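You operate a simulated robot arm through the tools that you are given. There is no shell and no other tool. Be economical: measure what you need, move in short steps, check, and stop when the job is done.

Carry out the task below with a simulated robot arm. There is one attempt and no reset: what you move stays moved.

TASK
Push the pay tray shut.

It is judged by the outcome, as a careful person would: the job done as asked, and still so three seconds after it is handed in. It fails if anything else is knocked over, pushed out of place, dropped, spilled or broken.

THE ROBOT
A 7-joint arm with a two-finger parallel gripper, fixed in place. Base frame: the origin is at the foot of the arm, x ahead of it, y to its left, z up. Lengths are in mm, angles in degrees, forces in N, time in s.
Its first joint turns from -66.0 to 66.0 degrees. Payload 2.6 kg.
Tool frame: the origin (TCP) lies between the finger pads and is the grasp point; the fingertips stand 30 mm ahead of it; z points along the fingers, y is the line along which they close. The gripper opens to 94 mm. The fingers are 28 mm wide and 10 mm thick; the gripper's body (50 by 96 mm) begins 55 mm behind the TCP.
Orientation is told as [roll, pitch, yaw] about the base's x, y, z axes, in that order, counted from this pose: with the fingers straight down and closing along the base's y, the tool's x points along the base's -x, its y along +y and its z along -z.

THE INTERFACE
- The arm moves only by the tool apply_moves. Its argument "commands" is a list of rows, each a list of 3 entries, a list of its own where there are three numbers: the shift along the tool's x, y, z in mm, then the turn, a rotation vector about the tool's x, y, z in degrees, then the finger opening in mm, from 0 to 94. In form: [[[dx, dy, dz], [wx, wy, wz], jaw], ...]. A call has 1 to 20 rows; each row shifts and turns the commanded pose from where the row before left it, along the tool's axes as they then stand. A row lasts 0.2 s, in which the tool goes at most 50 mm and 8.6 degrees; a call with a longer step from one row to the next is refused whole, and so is a gripper value outside its range. A pose out of reach is approached as far as the arm can. The call stops where the force on the tool passes 40 N (or 10 N more than at its start, if that is more) or the arm is blocked; 0.2 s more then pass. The fingers move at their own pace (about 72 mm/s each) and stop on an object; they squeeze with about 36 N. The grip force told is the motor's: it shows also when the fingers shut on nothing. Time passes only in rows, and 0.2 s behind the last, so rows that do not move let the fingers close. It gives the time, the measured TCP pose, the force on the tool (base axes), the opening and the grip force at its end, in the units of the frame above (readings bear some noise), and new pictures: "show" is both (left out), scene, wrist or none.
- Cameras (640 x 400 px; columns grow to the right, rows downward): "scene" is fixed at [65.6, 473.5, 573.8]; the picture's right is [-0.31, -0.95, 0.00], its down [-0.47, 0.15, -0.87] and it looks along [0.83, -0.27, -0.49] (base axes); focal length 341 px, centre (320, 200). "wrist" rides on the gripper at [-37, 0, -58] in the tool frame; the picture's right is [0.00, -1.00, 0.00], its down [0.97, 0.00, -0.24] and it looks along [0.24, 0.00, 0.97] (tool axes); focal length 218 px, centre (320, 200).
- probe_pixels(camera, pixels): there is no depth. For up to 12 entries [column, row, z] of the newest picture of that camera ("zoom" is the newest enlarged one), the place [x, y] in the base frame at which the ray of that pixel passes the height z, good to about 2 mm. No time passes.
- close_up(camera, box): a new picture of the part [left, top, right, bottom] of that camera's present view, enlarged. No time passes.
- hand_in(): hands the job in; it is judged then, once.

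Work in short steps. Measure before you move; look again where a grasp or a placing could have gone wrong, and mend it. You have 60 turns and 120 pictures in all, the two below and enlarged ones among them. Open the gripper and draw the arm clear of the work before you hand the job in, unless the task says otherwise; then end with one line.

The tools are called after "Emit:" as name(argument=value, ...) on one line, values as JSON. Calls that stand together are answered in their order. apply_moves: Moves the arm, as the interface text tells. Its arguments: {"type":"object","properties":{"commands":{"type":"array"},"show":{"type":"string","enum":["both","scene","wrist","none"]}},"required":["commands"]} The other tools are called the same way: probe_pixels (camera, pixels) gives the place at which the rays of pixels pass given heights; close_up (camera, box) takes an enlarged picture of a part of a camera's view; hand_in () hands the job in.

At the start:

```text
clock: 0.0
ee_pos: [303.5, 233.1, 390.4]
tool_rot: [-0.1, 0.0, 0.0]
force: [0.4, 0.1, -0.1]
finger_gap: 94.1
gripper_force: 0.1
```

scene: 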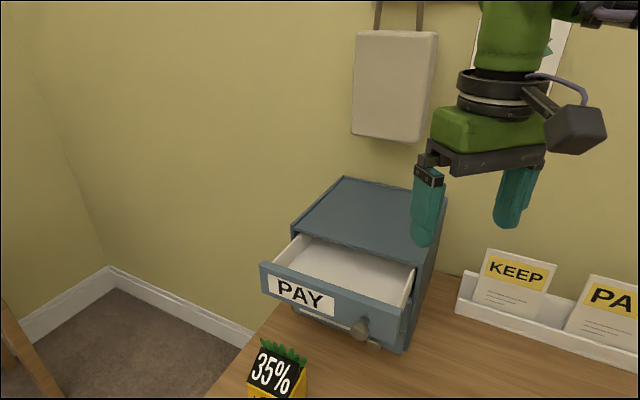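
wrist: 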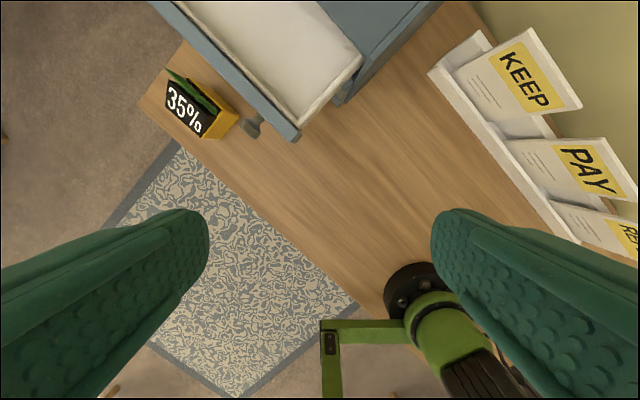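

I'll enlarge the tray in both views to find its front, its knob and anything that could block it.

Emit:
close_up(camera="scene", box=[230, 160, 470, 400])

Emit:
close_up(camera="wrist", box=[130, 0, 450, 200])

Emit:
probe_pixels(camera="scene", pixels=[[262, 263, 250], [415, 305, 250], [262, 263, 220], [415, 305, 220], [402, 352, 124], [344, 177, 270], [292, 226, 270], [447, 198, 270]])

Emit:
probe_pixels(camera="wrist", pixels=[[298, 130, 220], [298, 130, 250], [155, 0, 220], [155, 0, 250], [250, 125, 180], [340, 105, 124], [440, 0, 270], [215, 138, 124], [178, 75, 190]])

```text
1.67 times, centred on (350, 280) of scene
```

zoom: 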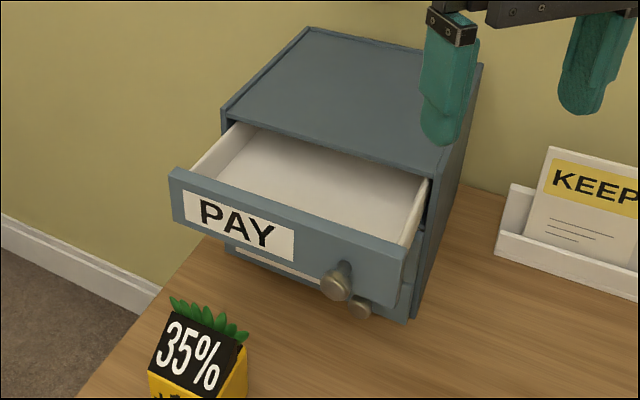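

```text
2.00 times, centred on (290, 100) of wrist
```

zoom: 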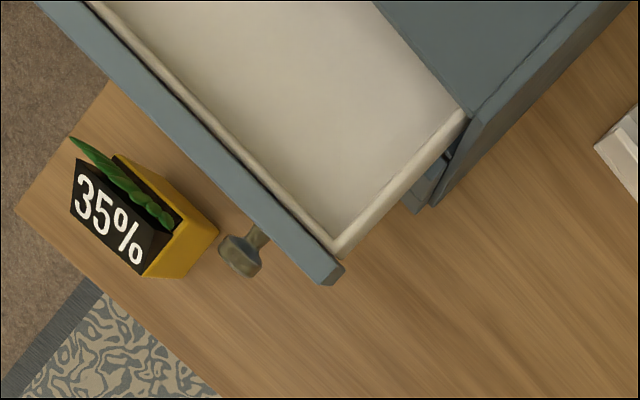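

```text
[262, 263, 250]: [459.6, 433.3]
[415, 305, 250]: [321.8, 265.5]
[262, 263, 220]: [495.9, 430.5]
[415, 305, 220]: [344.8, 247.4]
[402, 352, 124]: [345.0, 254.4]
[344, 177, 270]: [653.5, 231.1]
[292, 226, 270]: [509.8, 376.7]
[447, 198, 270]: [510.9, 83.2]
```

```text
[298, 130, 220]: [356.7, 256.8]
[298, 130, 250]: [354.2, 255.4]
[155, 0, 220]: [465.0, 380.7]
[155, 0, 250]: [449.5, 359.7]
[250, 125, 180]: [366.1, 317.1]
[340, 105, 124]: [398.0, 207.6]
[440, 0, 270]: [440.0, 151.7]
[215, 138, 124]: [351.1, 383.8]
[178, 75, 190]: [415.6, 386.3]
```

I'll pin down the panel's right top corner, the knob, and the sign from both views so I can get their heights.

Emit:
probe_pixels(camera="scene", pixels=[[402, 309, 200], [402, 309, 220], [402, 309, 240], [259, 263, 200], [259, 263, 220], [259, 263, 240], [361, 333, 160], [361, 333, 180], [361, 333, 200], [394, 353, 124], [434, 247, 240], [434, 250, 260]])

Emit:
probe_pixels(camera="wrist", pixels=[[290, 142, 200], [290, 142, 220], [290, 142, 240], [302, 133, 220], [148, 0, 200], [148, 0, 220], [148, 0, 240], [246, 128, 160], [246, 128, 180], [246, 128, 200], [200, 138, 124], [238, 115, 160]])

```text
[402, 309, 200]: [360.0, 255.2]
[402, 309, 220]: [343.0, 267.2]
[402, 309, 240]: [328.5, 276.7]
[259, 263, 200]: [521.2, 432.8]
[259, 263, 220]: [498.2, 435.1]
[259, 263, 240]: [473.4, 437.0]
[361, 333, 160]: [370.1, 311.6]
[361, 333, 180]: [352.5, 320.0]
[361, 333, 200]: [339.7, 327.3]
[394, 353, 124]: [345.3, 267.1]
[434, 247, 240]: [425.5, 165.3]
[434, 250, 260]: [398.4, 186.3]
```

```text
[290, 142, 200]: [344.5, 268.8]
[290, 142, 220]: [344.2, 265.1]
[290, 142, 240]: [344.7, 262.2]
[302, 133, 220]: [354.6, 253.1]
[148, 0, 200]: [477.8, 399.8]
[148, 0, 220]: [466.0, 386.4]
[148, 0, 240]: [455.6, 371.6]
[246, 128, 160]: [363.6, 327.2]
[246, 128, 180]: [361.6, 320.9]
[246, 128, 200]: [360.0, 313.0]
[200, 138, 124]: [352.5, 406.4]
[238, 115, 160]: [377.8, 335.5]
```

The heights don't agree yet, so I'll triangulate the desk level using the sign and the card rack.

Emit:
close_up(camera="scene", box=[340, 230, 480, 370])

Emit:
close_up(camera="wrist", box=[220, 30, 380, 160])

Emit:
probe_pixels(camera="scene", pixels=[[455, 312, 124], [455, 312, 80], [463, 271, 124], [463, 271, 150]])

Emit:
probe_pixels(camera="wrist", pixels=[[430, 74, 124], [430, 74, 80], [430, 74, 150], [480, 32, 124], [480, 32, 150]])

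```text
2.86 times, centred on (410, 300) of scene
```

zoom: 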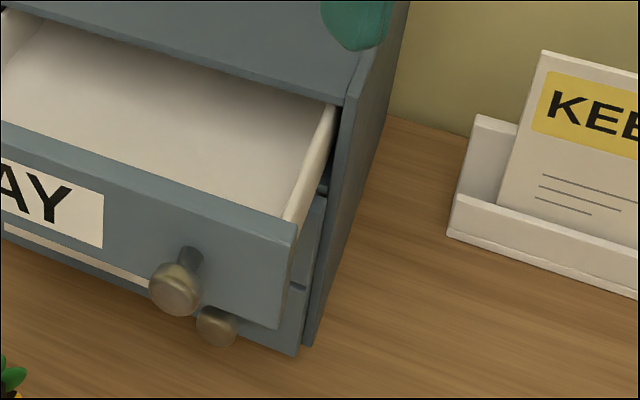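

```text
3.08 times, centred on (300, 95) of wrist
```

zoom: 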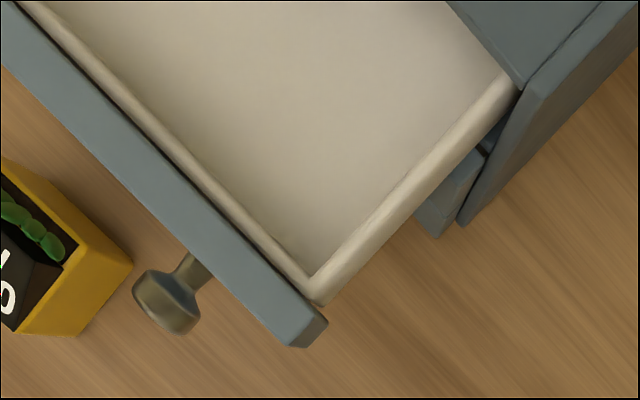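

```text
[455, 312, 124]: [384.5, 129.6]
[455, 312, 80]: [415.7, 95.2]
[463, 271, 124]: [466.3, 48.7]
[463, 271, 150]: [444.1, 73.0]
```

```text
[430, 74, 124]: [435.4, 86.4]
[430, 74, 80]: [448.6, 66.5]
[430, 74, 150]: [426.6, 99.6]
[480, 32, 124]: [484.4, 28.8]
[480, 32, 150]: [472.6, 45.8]
```

Triangulated, the panel's front right corner is about (344, 267), z 148–208. It runs along (0.71, 0.71) for about 235 mm, so the push direction is (0.71, -0.71). The sign's top is near z 110, below where I'll work. I'll close and turn the gripper, then move across in front of the panel while staying high.

Emit:
apply_moves(commands=[[[0, 0, 0], [0, 0, 7.5], 0], [[0, 0, 0], [0, 0, 7.5], 0], [[0, 0, 0], [0, 0, 7.5], 0], [[0, 0, 0], [0, 0, 7.5], 0], [[0, 0, 0], [0, 0, 7.5], 0], [[0, 0, 0], [0, 0, 7.5], 0], [[10, 32, 0], [0, 0, 0], 0], [[10, 32, 0], [0, 0, 0], 0], [[10, 33, 0], [0, 0, 0], 0], [[10, 33, 0], [0, 0, 0], 0], [[8, 33, 0], [0, 0, 0], 0], [[0, 0, 0], [0, 0, 0], 0]])

```text
clock: 2.6
ee_pos: [360.5, 342.3, 388.4]
tool_rot: [0.1, 0.1, -45.0]
force: [0.2, 0.7, 0.8]
finger_gap: 0.1
gripper_force: 33.3
out of reach, approached as far as the arm can: row 10, 11
```

scene: 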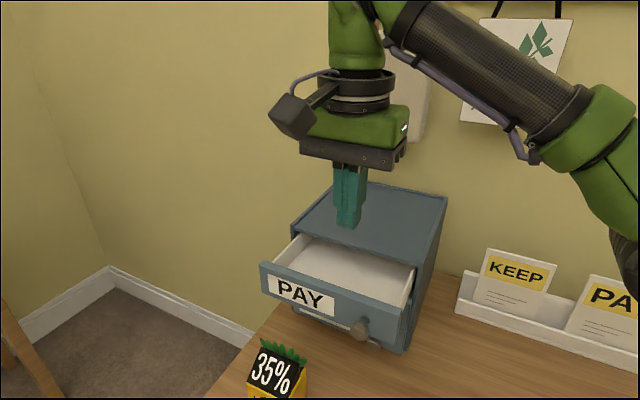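
wrist: 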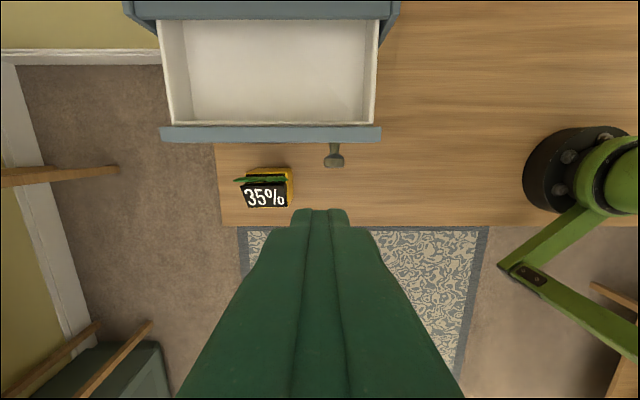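

The tool lines up with the panel, which sits level in the wrist view (columns 160–381, front edge at row 143). The arm ran out of reach at this height, so I'll go down a bit and measure again.

Emit:
apply_moves(commands=[[[0, 0, 25], [0, 0, 0], 0], [[0, 0, 25], [0, 0, 0], 0], [[0, 0, 25], [0, 0, 0], 0], [[0, 0, 0], [0, 0, 0], 0]])

Emit:
probe_pixels(camera="wrist", pixels=[[320, 200, 208]])

```text
clock: 3.6
ee_pos: [360.3, 343.0, 312.7]
tool_rot: [0.0, 0.0, -45.0]
force: [0.2, 0.2, 0.0]
finger_gap: 0.0
gripper_force: 32.7
```

scene: 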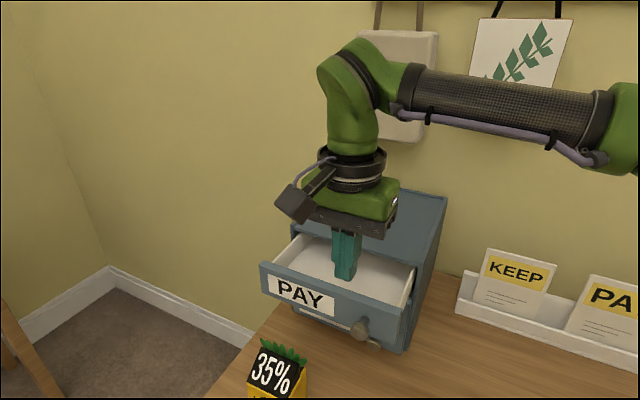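
wrist: 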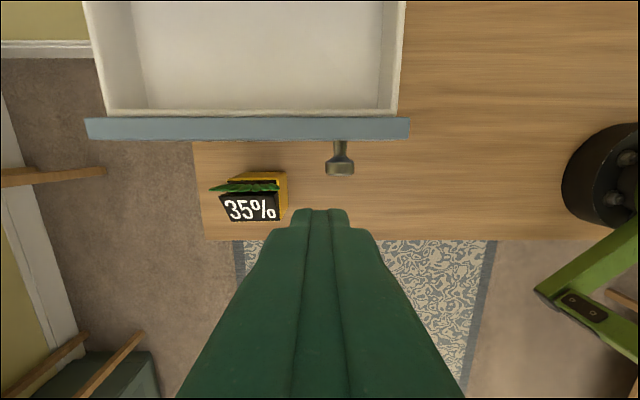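

```text
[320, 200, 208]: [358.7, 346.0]
```

The commanded pose matches the measured one. Next I'll measure the panel's ends (front edge near row 140) and the knob tip (340, 168) from here.

Emit:
probe_pixels(camera="wrist", pixels=[[408, 138, 208], [87, 140, 208], [248, 140, 208], [340, 172, 180], [340, 172, 170], [275, 175, 110], [215, 190, 110]])

Emit:
probe_pixels(camera="scene", pixels=[[261, 266, 208], [401, 314, 208], [359, 332, 180], [359, 332, 170], [265, 342, 110]])

```text
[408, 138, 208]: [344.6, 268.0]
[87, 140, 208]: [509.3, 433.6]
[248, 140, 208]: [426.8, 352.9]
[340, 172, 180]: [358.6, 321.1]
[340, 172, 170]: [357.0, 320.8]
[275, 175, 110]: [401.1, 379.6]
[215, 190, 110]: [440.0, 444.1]
```

```text
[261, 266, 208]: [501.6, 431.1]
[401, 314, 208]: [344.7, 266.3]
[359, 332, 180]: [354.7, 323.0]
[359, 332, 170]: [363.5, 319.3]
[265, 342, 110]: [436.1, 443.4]
```

Both views agree on the panel: its centre is about (427, 353) and the front face is 42 mm ahead of the TCP. I'll shift 45 mm along it, away from the knob, and go down to z of about 200, which puts the tips at 170, clear of the sign's 110.

Emit:
apply_moves(commands=[[[0, 23, 0], [0, 0, 0], 0], [[0, 22, 0], [0, 0, 0], 0], [[0, 0, 28], [0, 0, 0], 0], [[0, 0, 28], [0, 0, 0], 0], [[0, 0, 28], [0, 0, 0], 0], [[0, 0, 28], [0, 0, 0], 0], [[0, 0, 0], [0, 0, 0], 0]])

```text
clock: 5.2
ee_pos: [391.7, 374.4, 201.7]
tool_rot: [0.0, 0.1, -44.9]
force: [0.9, -0.4, -0.2]
finger_gap: 0.0
gripper_force: 33.3
```

scene: 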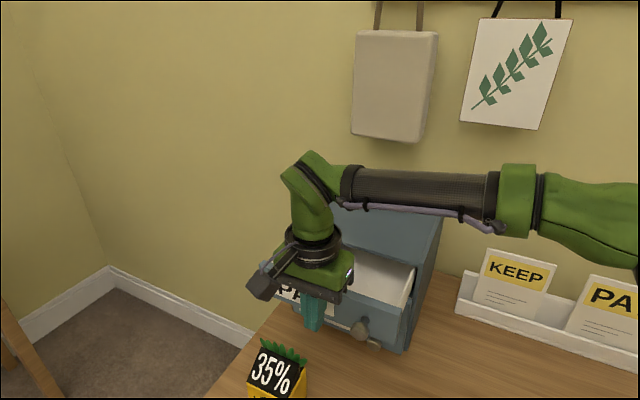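
wrist: 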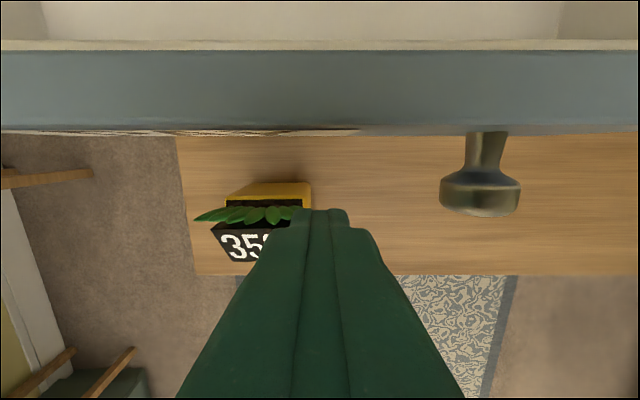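

The fingers are in front of the panel and clear of the knob and sign. I'll push along tool -x slowly, watching the force.

Emit:
apply_moves(commands=[[[-8, 0, 0], [0, 0, 0], 0], [[-8, 0, 0], [0, 0, 0], 0], [[-6, 0, 0], [0, 0, 0], 0], [[-5, 0, 0], [0, 0, 0], 0], [[-5, 0, 0], [0, 0, 0], 0], [[-5, 0, 0], [0, 0, 0], 0], [[-5, 0, 0], [0, 0, 0], 0], [[-5, 0, 0], [0, 0, 0], 0], [[-5, 0, 0], [0, 0, 0], 0], [[-5, 0, 0], [0, 0, 0], 0], [[-5, 0, 0], [0, 0, 0], 0], [[-5, 0, 0], [0, 0, 0], 0]])

```text
clock: 7.8
ee_pos: [439.0, 327.0, 200.4]
tool_rot: [0.0, 0.1, -45.0]
force: [-0.8, 0.8, -0.8]
finger_gap: 0.1
gripper_force: 33.6
```

scene: 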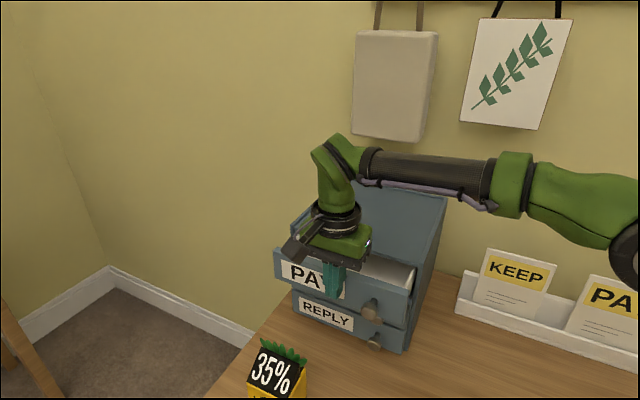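
wrist: 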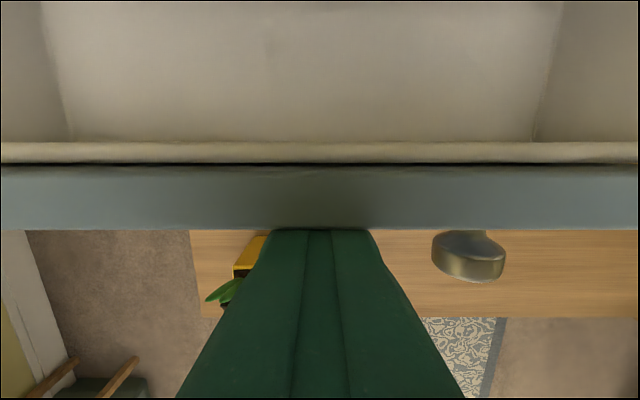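

The tray is sliding with little force and the cabinet hasn't moved; the tray below is labelled REPLY. I'll keep pushing slowly.

Emit:
apply_moves(commands=[[[-5, 0, 0], [0, 0, 0], 0], [[-5, 0, 0], [0, 0, 0], 0], [[-5, 0, 0], [0, 0, 0], 0], [[-5, 0, 0], [0, 0, 0], 0], [[-5, 0, 0], [0, 0, 0], 0], [[-5, 0, 0], [0, 0, 0], 0], [[-4, 0, 0], [0, 0, 0], 0], [[-4, 0, 0], [0, 0, 0], 0]])

```text
clock: 9.6
ee_pos: [467.0, 300.0, 200.7]
tool_rot: [0.0, 0.0, -45.0]
force: [0.1, 0.2, 0.0]
finger_gap: 0.0
gripper_force: 33.3
```

scene: 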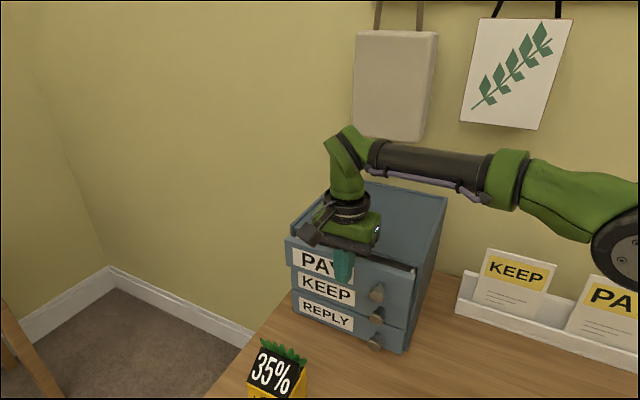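
wrist: 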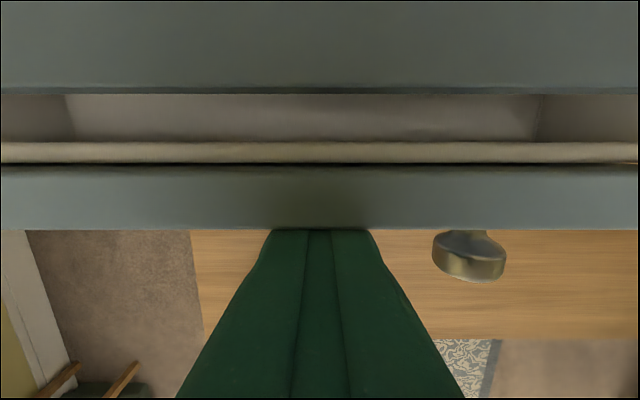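

About 17 mm of gap remains (rows 94–165, where the 16 mm panel spans 65 px). I'll use 2 mm steps from here.

Emit:
apply_moves(commands=[[[-3, 0, 0], [0, 0, 0], 0], [[-3, 0, 0], [0, 0, 0], 0], [[-3, 0, 0], [0, 0, 0], 0], [[-2, 0, 0], [0, 0, 0], 0], [[-2, 0, 0], [0, 0, 0], 0], [[-1, 0, 0], [0, 0, 0], 0], [[-1, 0, 0], [0, 0, 0], 0]])

```text
clock: 11.2
ee_pos: [475.9, 290.0, 202.7]
tool_rot: [0.0, 0.0, -45.0]
force: [-0.1, -0.3, 0.6]
finger_gap: 0.0
gripper_force: 32.8
```

scene: 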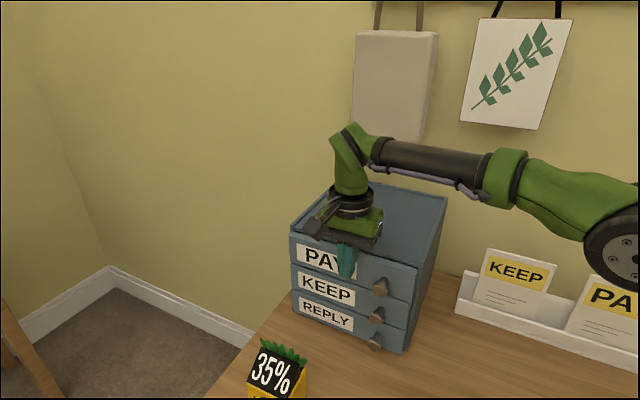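
wrist: 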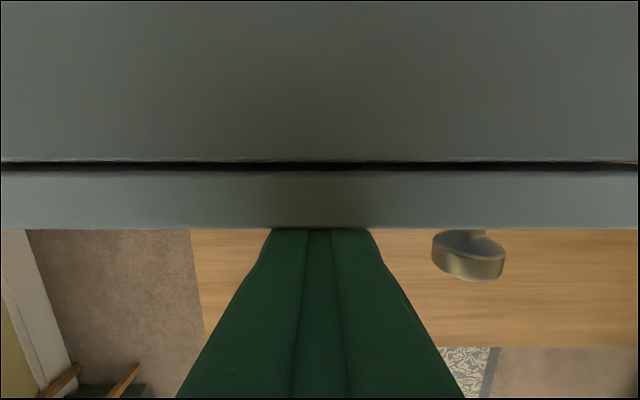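

Only a thin dark gap is left (rows 162–168). I'll push in 1 mm steps until there is resistance.

Emit:
apply_moves(commands=[[[-1, 0, 0], [0, 0, 0], 0], [[-1, 0, 0], [0, 0, 0], 0], [[-1, 0, 0], [0, 0, 0], 0], [[0, 0, 0], [0, 0, 0], 0]])

Emit:
close_up(camera="scene", box=[280, 180, 460, 370])

```text
clock: 12.2
ee_pos: [477.5, 288.6, 201.4]
tool_rot: [0.0, 0.1, -44.9]
force: [-11.8, 5.0, 2.8]
finger_gap: 0.0
gripper_force: 32.7
```

scene: 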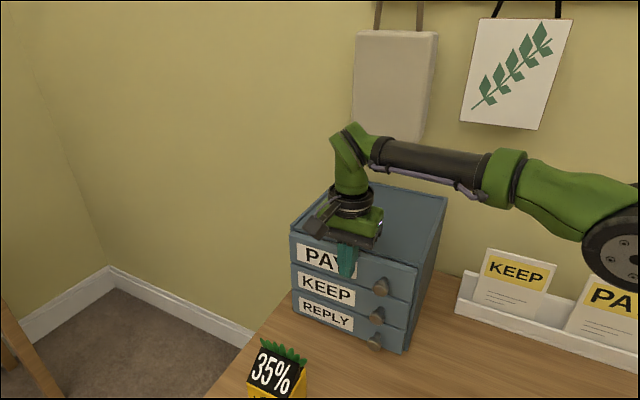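
wrist: 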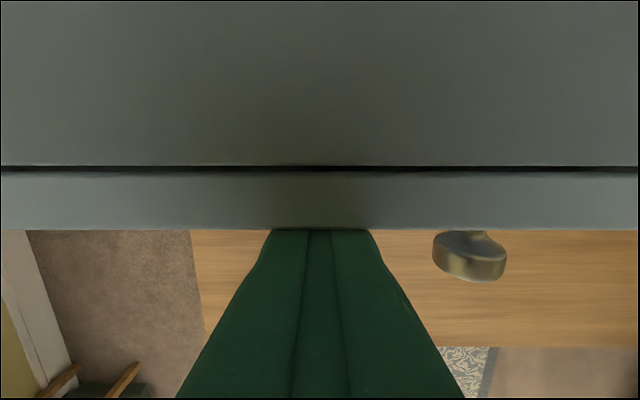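

```text
2.11 times, centred on (370, 275) of scene
```

zoom: 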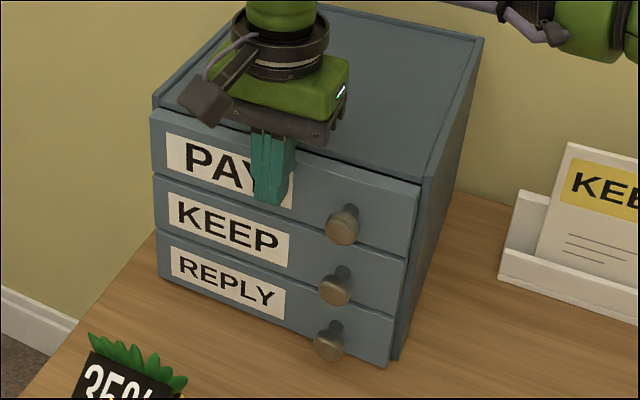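

The force rose to about 13 N at the stop, and the PAY front is flush with KEEP and REPLY. I'll back straight off and then raise the arm.

Emit:
apply_moves(commands=[[[5, 0, 0], [0, 0, 0], 0], [[15, 0, 0], [0, 0, 0], 0], [[20, 0, 0], [0, 0, 0], 0], [[20, 0, 0], [0, 0, 0], 0], [[0, 0, -30], [0, 0, 0], 0], [[0, 0, -30], [0, 0, 0], 0], [[0, 0, -30], [0, 0, 0], 0], [[0, -35, -10], [0, 0, 0], 0], [[0, -35, -10], [0, 0, 0], 40], [[0, -35, 0], [0, 0, 0], 80], [[0, -35, 0], [0, 0, 0], 80], [[0, 0, 0], [0, 0, 0], 80]])

Emit:
close_up(camera="scene", box=[240, 160, 480, 400])

```text
clock: 14.8
ee_pos: [338.6, 231.3, 310.0]
tool_rot: [0.0, 0.0, -45.0]
force: [0.2, -0.3, -0.1]
finger_gap: 79.8
gripper_force: 0.0
```

scene: 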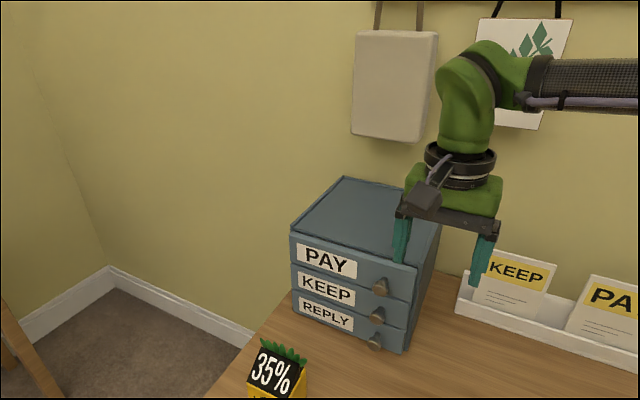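
wrist: 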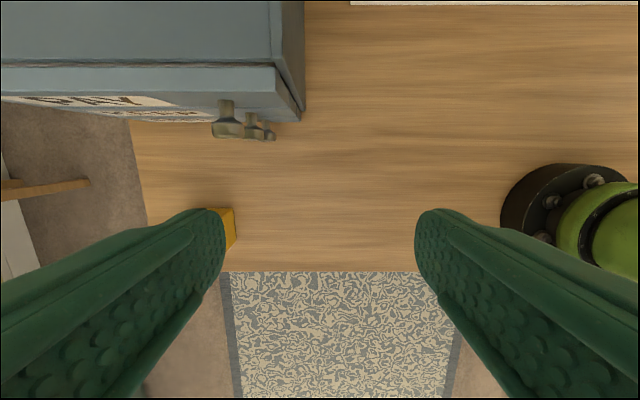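

```text
1.67 times, centred on (360, 280) of scene
```

zoom: 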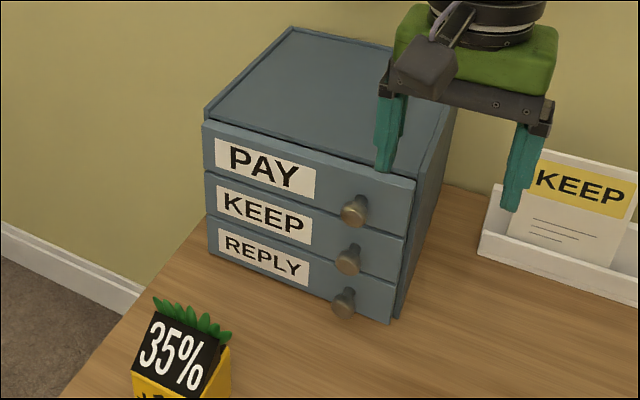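

The PAY tray is shut and level with the other two. The cabinet, sign and card rack haven't moved, and the arm is clear with the gripper open, so I'm handing in.

Emit:
hand_in()

```text
The job is handed in.
```

The pay tray is pushed shut, flush with the KEEP and REPLY trays below it, and nothing else was moved.
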